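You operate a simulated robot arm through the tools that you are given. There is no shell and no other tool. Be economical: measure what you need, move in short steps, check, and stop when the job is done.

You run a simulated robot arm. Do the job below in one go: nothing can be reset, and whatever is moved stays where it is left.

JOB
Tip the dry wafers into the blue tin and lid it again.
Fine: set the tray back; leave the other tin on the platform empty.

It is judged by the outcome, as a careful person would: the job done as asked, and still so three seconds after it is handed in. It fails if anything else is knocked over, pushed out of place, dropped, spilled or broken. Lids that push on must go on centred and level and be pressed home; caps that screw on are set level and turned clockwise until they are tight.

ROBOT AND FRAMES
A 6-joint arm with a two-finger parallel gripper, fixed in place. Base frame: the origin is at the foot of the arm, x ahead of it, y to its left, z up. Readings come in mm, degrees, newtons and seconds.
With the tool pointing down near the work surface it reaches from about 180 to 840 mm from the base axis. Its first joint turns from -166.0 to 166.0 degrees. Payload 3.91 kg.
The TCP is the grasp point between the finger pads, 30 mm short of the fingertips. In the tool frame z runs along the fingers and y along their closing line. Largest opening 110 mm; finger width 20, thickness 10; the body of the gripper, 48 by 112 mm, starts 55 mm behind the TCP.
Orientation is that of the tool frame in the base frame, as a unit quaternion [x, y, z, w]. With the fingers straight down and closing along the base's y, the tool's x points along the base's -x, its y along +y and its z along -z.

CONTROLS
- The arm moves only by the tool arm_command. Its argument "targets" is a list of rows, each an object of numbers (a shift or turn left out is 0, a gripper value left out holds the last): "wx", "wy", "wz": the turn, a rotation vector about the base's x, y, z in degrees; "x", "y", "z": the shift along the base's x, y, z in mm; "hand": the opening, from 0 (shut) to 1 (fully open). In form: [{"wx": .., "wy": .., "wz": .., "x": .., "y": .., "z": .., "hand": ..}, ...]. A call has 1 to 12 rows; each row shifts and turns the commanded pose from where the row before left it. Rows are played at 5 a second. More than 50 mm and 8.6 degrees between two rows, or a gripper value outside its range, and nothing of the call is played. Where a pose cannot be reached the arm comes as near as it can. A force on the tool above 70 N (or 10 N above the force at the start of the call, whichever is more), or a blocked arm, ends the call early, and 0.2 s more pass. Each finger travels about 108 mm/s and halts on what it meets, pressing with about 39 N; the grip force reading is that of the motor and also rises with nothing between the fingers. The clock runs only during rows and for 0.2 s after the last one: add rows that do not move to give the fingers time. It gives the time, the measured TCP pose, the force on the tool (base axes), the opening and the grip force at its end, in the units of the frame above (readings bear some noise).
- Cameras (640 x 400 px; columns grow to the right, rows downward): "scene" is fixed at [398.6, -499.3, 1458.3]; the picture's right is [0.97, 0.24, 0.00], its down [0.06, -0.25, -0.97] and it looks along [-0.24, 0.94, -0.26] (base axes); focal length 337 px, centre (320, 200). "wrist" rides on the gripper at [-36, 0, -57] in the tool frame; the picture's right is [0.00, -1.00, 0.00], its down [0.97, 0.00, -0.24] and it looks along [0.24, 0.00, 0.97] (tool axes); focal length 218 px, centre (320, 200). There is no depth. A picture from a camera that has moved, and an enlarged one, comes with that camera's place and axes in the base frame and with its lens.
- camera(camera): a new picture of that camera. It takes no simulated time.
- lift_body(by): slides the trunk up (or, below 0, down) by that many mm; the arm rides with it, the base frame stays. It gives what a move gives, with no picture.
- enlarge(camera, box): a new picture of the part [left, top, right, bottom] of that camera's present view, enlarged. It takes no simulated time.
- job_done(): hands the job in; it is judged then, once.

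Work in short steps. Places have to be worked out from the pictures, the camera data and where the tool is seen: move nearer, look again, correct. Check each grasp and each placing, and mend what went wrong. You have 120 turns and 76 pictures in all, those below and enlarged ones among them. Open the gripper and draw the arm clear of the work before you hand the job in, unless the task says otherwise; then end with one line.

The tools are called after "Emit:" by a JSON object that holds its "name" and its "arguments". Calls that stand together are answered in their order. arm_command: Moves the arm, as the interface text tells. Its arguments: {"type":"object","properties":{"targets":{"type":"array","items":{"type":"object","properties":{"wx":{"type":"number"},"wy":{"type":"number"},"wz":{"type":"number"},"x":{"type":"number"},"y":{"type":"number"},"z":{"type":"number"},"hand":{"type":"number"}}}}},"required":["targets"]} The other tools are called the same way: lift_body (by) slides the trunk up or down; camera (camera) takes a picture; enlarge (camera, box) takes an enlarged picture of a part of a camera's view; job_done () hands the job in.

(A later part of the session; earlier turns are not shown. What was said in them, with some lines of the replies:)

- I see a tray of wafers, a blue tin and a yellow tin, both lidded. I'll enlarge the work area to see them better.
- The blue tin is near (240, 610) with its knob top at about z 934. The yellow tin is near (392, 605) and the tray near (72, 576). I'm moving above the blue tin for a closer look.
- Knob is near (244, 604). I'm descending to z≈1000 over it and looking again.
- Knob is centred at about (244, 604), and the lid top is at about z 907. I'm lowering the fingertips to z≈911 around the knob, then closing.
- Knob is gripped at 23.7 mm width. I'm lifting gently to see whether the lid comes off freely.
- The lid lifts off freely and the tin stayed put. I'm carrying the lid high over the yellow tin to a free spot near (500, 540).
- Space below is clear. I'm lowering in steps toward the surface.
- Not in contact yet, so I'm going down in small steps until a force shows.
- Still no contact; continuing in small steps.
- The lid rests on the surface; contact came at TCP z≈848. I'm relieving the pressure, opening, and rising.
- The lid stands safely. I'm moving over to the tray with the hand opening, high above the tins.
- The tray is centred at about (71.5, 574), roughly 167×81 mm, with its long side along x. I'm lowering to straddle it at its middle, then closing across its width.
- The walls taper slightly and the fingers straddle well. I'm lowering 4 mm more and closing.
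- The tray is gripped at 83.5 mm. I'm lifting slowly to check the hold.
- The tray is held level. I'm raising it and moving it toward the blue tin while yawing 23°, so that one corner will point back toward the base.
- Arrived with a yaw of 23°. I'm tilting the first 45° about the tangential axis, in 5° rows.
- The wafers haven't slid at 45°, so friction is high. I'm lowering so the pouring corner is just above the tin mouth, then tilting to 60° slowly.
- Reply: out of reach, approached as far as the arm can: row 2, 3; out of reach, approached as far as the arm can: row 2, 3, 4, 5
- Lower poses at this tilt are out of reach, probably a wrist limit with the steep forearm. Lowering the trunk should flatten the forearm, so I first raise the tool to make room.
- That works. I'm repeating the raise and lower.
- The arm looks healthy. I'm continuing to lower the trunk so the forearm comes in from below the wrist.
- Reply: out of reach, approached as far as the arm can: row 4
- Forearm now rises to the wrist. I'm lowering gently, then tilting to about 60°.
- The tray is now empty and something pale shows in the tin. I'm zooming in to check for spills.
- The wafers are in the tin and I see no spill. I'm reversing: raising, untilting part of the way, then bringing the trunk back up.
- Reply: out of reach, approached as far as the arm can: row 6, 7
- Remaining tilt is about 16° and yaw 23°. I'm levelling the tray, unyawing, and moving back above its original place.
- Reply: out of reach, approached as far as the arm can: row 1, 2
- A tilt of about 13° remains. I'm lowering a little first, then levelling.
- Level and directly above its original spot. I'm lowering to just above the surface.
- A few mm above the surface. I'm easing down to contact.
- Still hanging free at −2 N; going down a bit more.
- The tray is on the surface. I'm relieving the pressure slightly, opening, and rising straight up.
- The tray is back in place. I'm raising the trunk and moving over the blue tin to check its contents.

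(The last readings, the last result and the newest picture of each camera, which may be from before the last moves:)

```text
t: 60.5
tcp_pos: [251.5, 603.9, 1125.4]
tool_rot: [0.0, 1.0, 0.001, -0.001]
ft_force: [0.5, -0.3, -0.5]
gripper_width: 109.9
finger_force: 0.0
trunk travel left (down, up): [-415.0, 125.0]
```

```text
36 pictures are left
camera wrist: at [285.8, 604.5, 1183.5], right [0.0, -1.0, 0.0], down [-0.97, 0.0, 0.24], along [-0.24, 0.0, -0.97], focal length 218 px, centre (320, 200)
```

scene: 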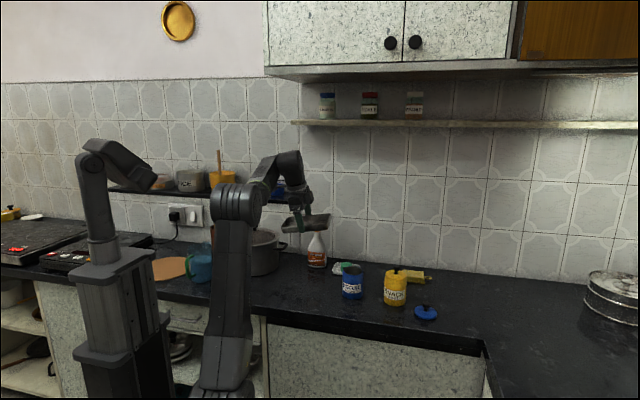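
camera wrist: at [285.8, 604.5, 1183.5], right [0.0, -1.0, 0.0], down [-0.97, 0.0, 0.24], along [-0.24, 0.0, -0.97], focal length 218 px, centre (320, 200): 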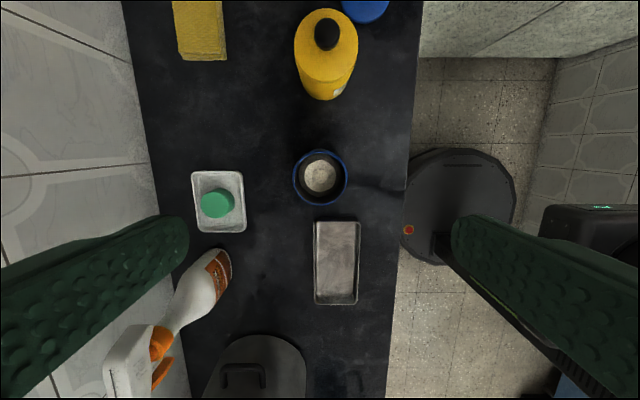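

The wafers lie inside the tin, the surroundings are clean, and the tin centre is at about (245, 604). Next I go to the lid at (500, 540).

Emit:
{"name": "arm_command", "arguments": {"targets": [{"x": 41, "y": -10}, {"x": 41, "y": -11}, {"x": 41, "y": -11}, {"x": 42, "y": -11}, {"x": 42, "y": -11, "hand": 0.7}, {"x": 42, "y": -10}, {"z": -45}, {"z": -45}, {"z": -45}, {"z": -40}, {}]}}

Emit:
{"name": "camera", "arguments": {"camera": "wrist"}}

```text
t: 62.9
tcp_pos: [501.0, 542.0, 946.7]
tool_rot: [0.0, 1.0, 0.0, 0.0]
ft_force: [0.2, -0.2, 0.0]
gripper_width: 77.2
finger_force: 0.0
trunk travel left (down, up): [-415.0, 125.0]
```

```text
35 pictures are left
camera wrist: at [534.6, 541.6, 1003.5], right [0.0, -1.0, 0.0], down [-0.97, 0.0, 0.24], along [-0.24, 0.0, -0.97], focal length 218 px, centre (320, 200)
```

wrist: 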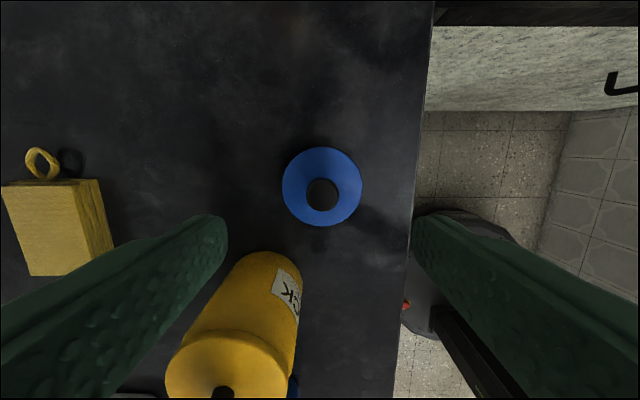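

Knob is at about (499.5, 540). I'm descending onto it and gripping.

Emit:
{"name": "arm_command", "arguments": {"targets": [{"x": -1, "y": -1.8, "z": -40}, {"z": -40}, {"z": -17}, {}, {"hand": 0}, {"hand": 0}, {"hand": 0}, {"hand": 0}]}}

```text
t: 64.7
tcp_pos: [497.8, 537.7, 850.3]
tool_rot: [0.0, 1.0, 0.0, -0.001]
ft_force: [-0.1, 0.0, -0.5]
gripper_width: 23.9
finger_force: 39.0
trunk travel left (down, up): [-415.0, 125.0]
```

Gripped. I'm lifting and carrying it high back over the blue tin, then looking at the lid's offset in hand.

Emit:
{"name": "arm_command", "arguments": {"targets": [{"z": 20}, {"z": 45}, {"z": 45}, {"z": 45}, {"z": 40}, {}]}}

Emit:
{"name": "camera", "arguments": {"camera": "wrist"}}

```text
t: 66.1
tcp_pos: [497.4, 536.0, 1046.1]
tool_rot: [0.0, 1.0, 0.0, -0.001]
ft_force: [-0.4, 0.4, -0.4]
gripper_width: 23.9
finger_force: 38.7
trunk travel left (down, up): [-415.0, 125.0]
```

```text
34 pictures are left
camera wrist: at [531.5, 537.2, 1104.0], right [0.0, -1.0, 0.0], down [-0.97, 0.0, 0.24], along [-0.24, 0.0, -0.97], focal length 218 px, centre (320, 200)
```

wrist: 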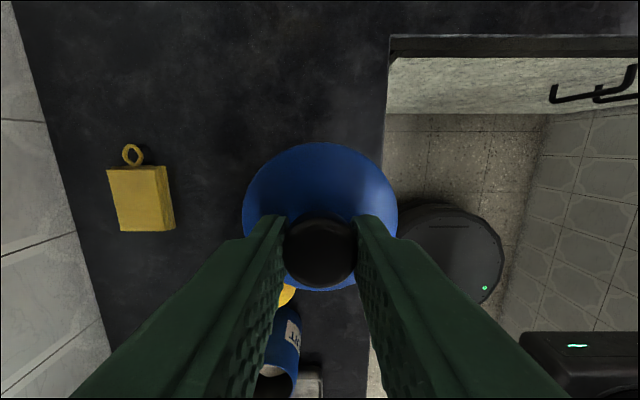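

Compared with the first carry, the lid sits about 2 mm further toward +x in the hand. I'll aim the TCP at x≈244.4, y≈604.5 over the tin.

Emit:
{"name": "arm_command", "arguments": {"targets": [{"x": -42, "y": 11}, {"x": -42, "y": 11}, {"x": -42, "y": 11}, {"x": -42, "y": 11}, {"x": -42, "y": 11}, {"x": -43.5, "y": 12}, {"z": -35}, {"z": -35}, {}]}}

Emit:
{"name": "arm_command", "arguments": {"targets": [{}]}}

Emit:
{"name": "arm_command", "arguments": {"targets": [{}]}}

Emit:
{"name": "enlarge", "arguments": {"camera": "scene", "box": [310, 230, 390, 310]}}

Emit:
{"name": "camera", "arguments": {"camera": "wrist"}}

```text
t: 68.1
tcp_pos: [242.9, 603.2, 977.4]
tool_rot: [0.001, 1.0, -0.001, 0.0]
ft_force: [-0.2, 0.3, 0.0]
gripper_width: 23.8
finger_force: 39.1
trunk travel left (down, up): [-415.0, 125.0]
```

```text
t: 68.5
tcp_pos: [244.5, 602.8, 977.3]
tool_rot: [0.0, 1.0, 0.001, -0.001]
ft_force: [0.0, 0.0, -1.0]
gripper_width: 23.8
finger_force: 38.6
trunk travel left (down, up): [-415.0, 125.0]
```

```text
t: 68.9
tcp_pos: [244.4, 603.0, 975.9]
tool_rot: [-0.001, 1.0, 0.0, 0.0]
ft_force: [-0.4, 0.2, -1.0]
gripper_width: 23.6
finger_force: 38.9
trunk travel left (down, up): [-415.0, 125.0]
```

```text
5.00 times, centred on (350, 270) of scene
camera zoom: at [398.6, -499.3, 1458.3], right [0.97, 0.24, 0.0], down [0.06, -0.25, -0.97], along [-0.24, 0.94, -0.26], focal length 1685 px, centre (170, -150)
```

zoom: 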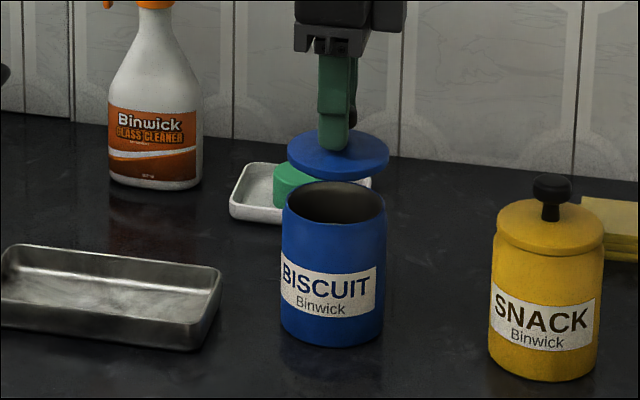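

```text
32 pictures are left
camera wrist: at [278.9, 603.7, 1034.9], right [0.0, -1.0, 0.0], down [-0.97, 0.0, 0.24], along [-0.24, 0.0, -0.97], focal length 218 px, centre (320, 200)
```

wrist: 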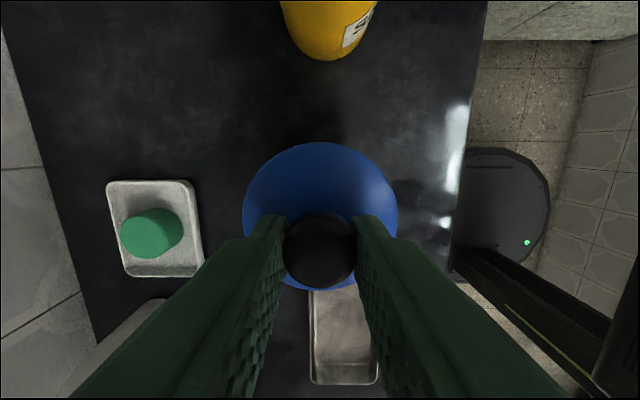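

TCP y reads ~1.5 mm low, and the scene view suggests the lid may be ~2 mm too far +x. I'm adjusting y and lowering to just above the rim for a closer comparison.

Emit:
{"name": "arm_command", "arguments": {"targets": [{"y": 1.5, "x": -0.5, "z": -10}, {"z": -8}, {}]}}

Emit:
{"name": "enlarge", "arguments": {"camera": "scene", "box": [330, 250, 378, 300]}}

```text
t: 69.7
tcp_pos: [242.8, 605.5, 957.6]
tool_rot: [0.0, 1.0, -0.001, 0.0]
ft_force: [0.1, -0.2, 0.3]
gripper_width: 23.6
finger_force: 39.3
trunk travel left (down, up): [-415.0, 125.0]
```

```text
8.00 times, centred on (354, 275) of scene
camera zoom: at [398.6, -499.3, 1458.3], right [0.97, 0.24, 0.0], down [0.06, -0.25, -0.97], along [-0.24, 0.94, -0.26], focal length 2696 px, centre (48, -400)
```

zoom: 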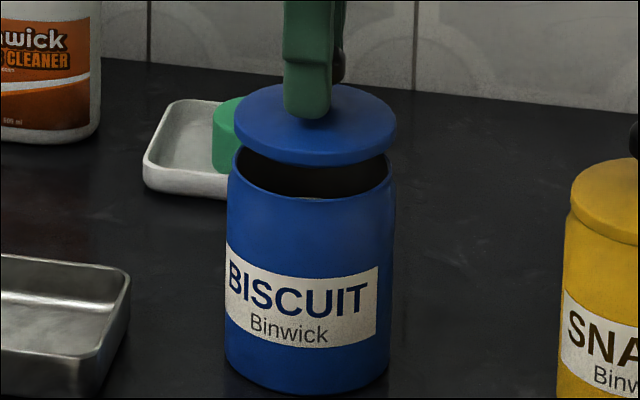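

Accounting for perspective (the seated yellow lid shows the same apparent offset), the lid is centred within about 1 mm. I'm lowering in small steps while watching forces.

Emit:
{"name": "arm_command", "arguments": {"targets": [{"z": -4}, {"z": -3}, {}]}}

Emit:
{"name": "arm_command", "arguments": {"targets": [{"z": -2}, {"z": -1}, {}]}}

Emit:
{"name": "enlarge", "arguments": {"camera": "scene", "box": [330, 250, 378, 300]}}

```text
t: 70.5
tcp_pos: [244.5, 606.3, 950.4]
tool_rot: [0.0, 1.0, 0.0, -0.001]
ft_force: [0.4, 0.1, 0.3]
gripper_width: 23.6
finger_force: 39.0
trunk travel left (down, up): [-415.0, 125.0]
```

```text
t: 71.3
tcp_pos: [243.1, 605.8, 947.0]
tool_rot: [0.0, 1.0, 0.0, 0.0]
ft_force: [0.0, -0.5, -0.3]
gripper_width: 23.7
finger_force: 39.3
trunk travel left (down, up): [-415.0, 125.0]
```

```text
8.00 times, centred on (354, 275) of scene
camera zoom: at [398.6, -499.3, 1458.3], right [0.97, 0.24, 0.0], down [0.06, -0.25, -0.97], along [-0.24, 0.94, -0.26], focal length 2696 px, centre (48, -400)
```

zoom: 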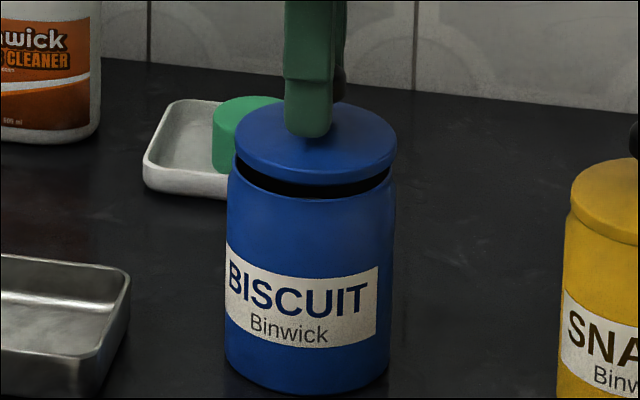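

No contact yet. I'm making small corrections (x −0.5, y −0.8) and continuing down.

Emit:
{"name": "arm_command", "arguments": {"targets": [{"x": -0.5, "y": -0.8, "z": -1}, {"z": -1}, {}]}}

Emit:
{"name": "arm_command", "arguments": {"targets": [{"z": -1.5}, {}]}}

Emit:
{"name": "enlarge", "arguments": {"camera": "scene", "box": [330, 250, 378, 300]}}

```text
t: 72.1
tcp_pos: [242.4, 606.0, 947.1]
tool_rot: [0.0, 1.0, 0.001, 0.0]
ft_force: [0.2, -0.2, -0.6]
gripper_width: 24.0
finger_force: 38.8
trunk travel left (down, up): [-415.0, 125.0]
```

```text
t: 72.7
tcp_pos: [242.5, 605.0, 944.7]
tool_rot: [0.0, 1.0, 0.0, 0.0]
ft_force: [0.0, 1.2, -0.6]
gripper_width: 23.8
finger_force: 38.7
trunk travel left (down, up): [-415.0, 125.0]
```

```text
8.00 times, centred on (354, 275) of scene
camera zoom: at [398.6, -499.3, 1458.3], right [0.97, 0.24, 0.0], down [0.06, -0.25, -0.97], along [-0.24, 0.94, -0.26], focal length 2696 px, centre (48, -400)
```

zoom: 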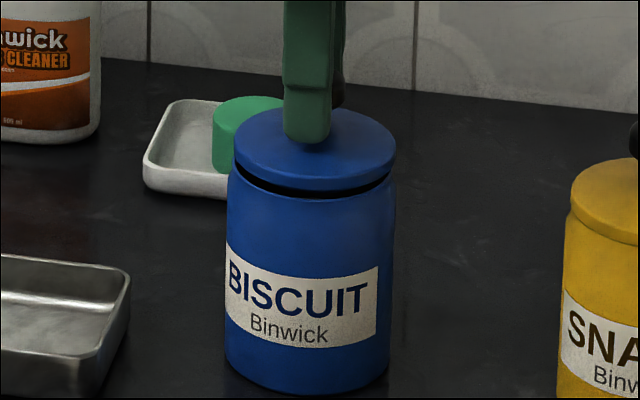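

The lid is entering freely with a gap of about 2–3 mm left. Continuing to seat it.

Emit:
{"name": "arm_command", "arguments": {"targets": [{"z": -1}, {"z": -1}, {}]}}

Emit:
{"name": "arm_command", "arguments": {"targets": [{"z": -1}, {}]}}

Emit:
{"name": "enlarge", "arguments": {"camera": "scene", "box": [330, 250, 378, 300]}}

```text
t: 73.5
tcp_pos: [243.5, 605.0, 944.4]
tool_rot: [0.0, 1.0, 0.002, 0.0]
ft_force: [0.8, 2.4, 11.8]
gripper_width: 23.5
finger_force: 38.8
trunk travel left (down, up): [-415.0, 125.0]
```

```text
t: 74.1
tcp_pos: [242.9, 604.1, 942.8]
tool_rot: [0.001, 1.0, 0.001, 0.0]
ft_force: [1.8, -1.3, 16.9]
gripper_width: 23.8
finger_force: 39.0
trunk travel left (down, up): [-415.0, 125.0]
```

```text
8.00 times, centred on (354, 275) of scene
camera zoom: at [398.6, -499.3, 1458.3], right [0.97, 0.24, 0.0], down [0.06, -0.25, -0.97], along [-0.24, 0.94, -0.26], focal length 2696 px, centre (48, -400)
```

zoom: 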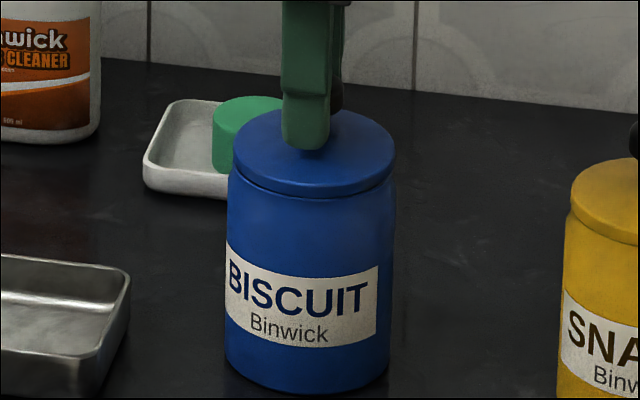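

Almost flush. I'm pressing a bit more.

Emit:
{"name": "arm_command", "arguments": {"targets": [{"z": -1}, {"z": -1}, {}]}}

Emit:
{"name": "enlarge", "arguments": {"camera": "scene", "box": [330, 250, 378, 300]}}

```text
t: 74.9
tcp_pos: [242.8, 602.8, 942.3]
tool_rot: [0.0, 1.0, 0.002, 0.0]
ft_force: [2.0, -2.4, 26.3]
gripper_width: 23.9
finger_force: 38.8
trunk travel left (down, up): [-415.0, 125.0]
```

```text
8.00 times, centred on (354, 275) of scene
camera zoom: at [398.6, -499.3, 1458.3], right [0.97, 0.24, 0.0], down [0.06, -0.25, -0.97], along [-0.24, 0.94, -0.26], focal length 2696 px, centre (48, -400)
```

zoom: 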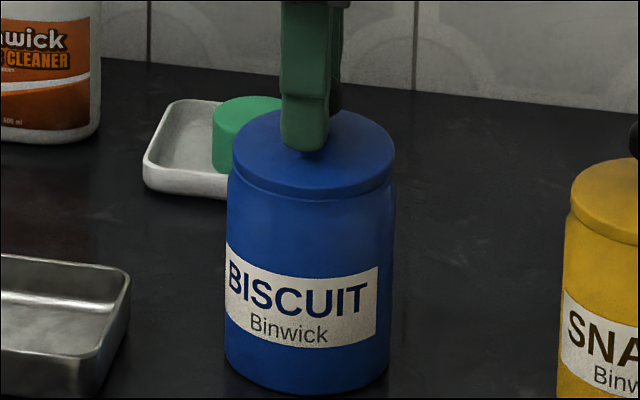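

The lid looks flush at 26 N. I'm releasing, closing the fingers above the knob, and pressing from the top centre to make sure it's home.

Emit:
{"name": "arm_command", "arguments": {"targets": [{"z": 1.5}, {"hand": 0.25}, {"hand": 0.4}, {"hand": 0.4}, {"z": 25}, {"z": 30}, {"hand": 0}, {"hand": 0}, {"hand": 0}]}}

Emit:
{"name": "enlarge", "arguments": {"camera": "scene", "box": [330, 240, 378, 300]}}

Emit:
{"name": "camera", "arguments": {"camera": "wrist"}}

```text
t: 76.9
tcp_pos: [243.1, 603.3, 996.7]
tool_rot: [0.0, 1.0, 0.0, 0.0]
ft_force: [-0.4, 0.4, 0.6]
gripper_width: 0.1
finger_force: 37.8
trunk travel left (down, up): [-415.0, 125.0]
```

```text
6.67 times, centred on (354, 270) of scene
camera zoom: at [398.6, -499.3, 1458.3], right [0.97, 0.24, 0.0], down [0.06, -0.25, -0.97], along [-0.24, 0.94, -0.26], focal length 2246 px, centre (93, -267)
```

zoom: 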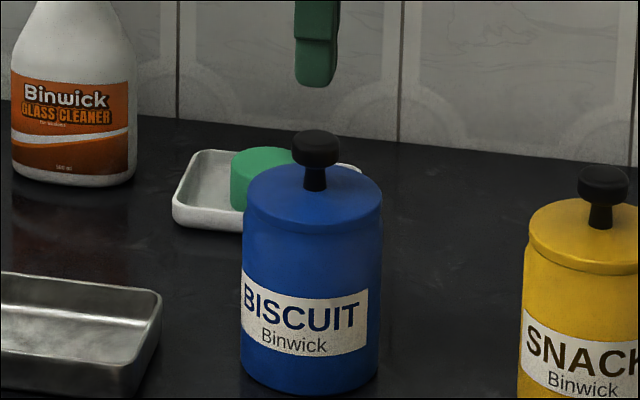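

```text
25 pictures are left
camera wrist: at [278.2, 604.5, 1055.1], right [0.0, -1.0, 0.0], down [-0.97, 0.0, 0.24], along [-0.24, 0.0, -0.97], focal length 218 px, centre (320, 200)
```

wrist: 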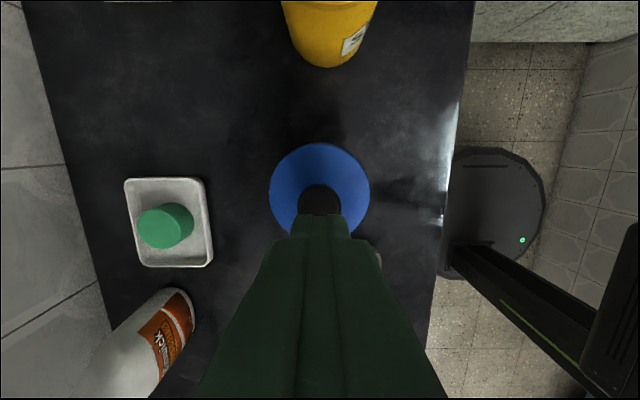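

The lid sits level and flush. I'm pressing down on the knob top, centred, in small steps.

Emit:
{"name": "arm_command", "arguments": {"targets": [{"x": 2, "y": 0.5, "z": -15}, {"z": -8}, {"z": -3}, {}]}}

Emit:
{"name": "arm_command", "arguments": {"targets": [{"z": -1.5}, {"z": -1.5}, {"z": -1.5}, {"z": -1.5}, {}]}}

```text
t: 77.9
tcp_pos: [245.9, 605.5, 971.0]
tool_rot: [-0.001, 1.0, 0.0, 0.0]
ft_force: [0.0, -0.5, 0.2]
gripper_width: 0.0
finger_force: 37.6
trunk travel left (down, up): [-415.0, 125.0]
```

```text
t: 79.1
tcp_pos: [244.3, 606.7, 964.8]
tool_rot: [-0.001, 1.0, 0.001, 0.0]
ft_force: [-0.7, -0.5, 7.7]
gripper_width: 0.2
finger_force: 37.6
trunk travel left (down, up): [-415.0, 125.0]
```

Contact at about z 965. I'm pressing further to around 40 N.

Emit:
{"name": "arm_command", "arguments": {"targets": [{"z": -1}, {"z": -1}, {"z": -1}, {"z": -1}, {}]}}

```text
t: 80.3
tcp_pos: [244.4, 605.4, 964.2]
tool_rot: [0.001, 1.0, 0.004, 0.001]
ft_force: [1.4, 6.6, 42.3]
gripper_width: 0.2
finger_force: 38.0
trunk travel left (down, up): [-415.0, 125.0]
```

It held firm at 42 N with no further travel. I'm rising clear and drawing back toward the base.

Emit:
{"name": "arm_command", "arguments": {"targets": [{"z": 4}, {"z": 30}, {"z": 45}, {"z": 45}, {"z": 30, "hand": 0.5}, {"x": -20, "y": -40, "hand": 1}, {"x": -20, "y": -40}, {"x": -20, "y": -40}, {"x": -20, "y": -40}, {}]}}

Emit:
{"name": "camera", "arguments": {"camera": "scene"}}

Emit:
{"name": "enlarge", "arguments": {"camera": "scene", "box": [260, 220, 450, 330]}}

Emit:
{"name": "camera", "arguments": {"camera": "wrist"}}

```text
t: 82.5
tcp_pos: [165.2, 444.3, 1115.1]
tool_rot: [0.0, 1.0, 0.0, -0.001]
ft_force: [0.7, -0.6, 0.0]
gripper_width: 109.7
finger_force: 0.0
trunk travel left (down, up): [-415.0, 125.0]
```

```text
24 pictures are left
```

scene: 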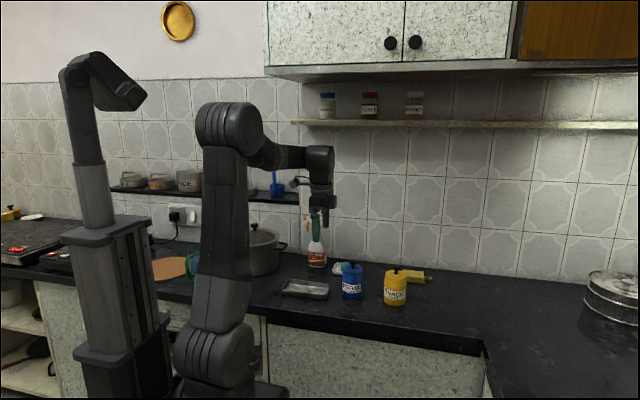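

```text
3.37 times, centred on (355, 275) of scene
camera zoom: at [398.6, -499.3, 1458.3], right [0.97, 0.24, 0.0], down [0.06, -0.25, -0.97], along [-0.24, 0.94, -0.26], focal length 1135 px, centre (202, -53)
```

zoom: 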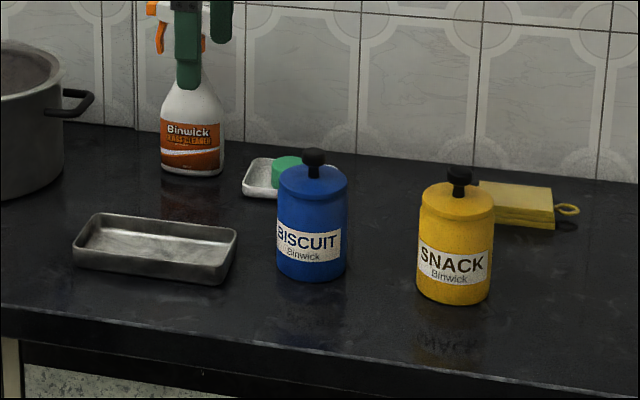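

```text
22 pictures are left
camera wrist: at [199.9, 445.0, 1173.1], right [0.0, -1.0, 0.0], down [-0.97, 0.0, 0.24], along [-0.24, 0.0, -0.97], focal length 218 px, centre (320, 200)
```

wrist: 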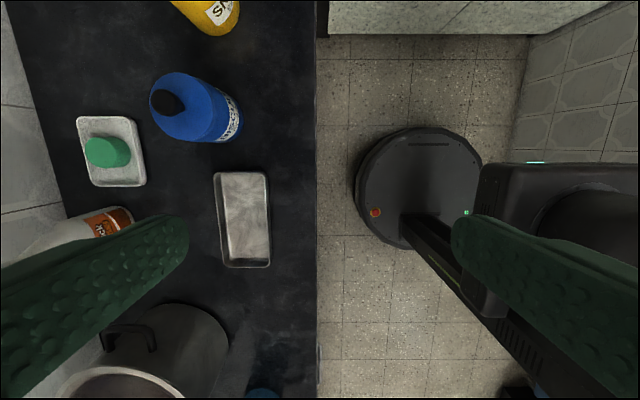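

Everything is in place: the blue tin is lidded and level, the tray is back, the yellow tin is untouched, and the arm is clear. I'm handing in.

Emit:
{"name": "job_done", "arguments": {}}

```text
The job is handed in.
```

The wafers are in the blue tin with its lid pressed home, the empty tray is back in its place, and the yellow tin was left untouched.
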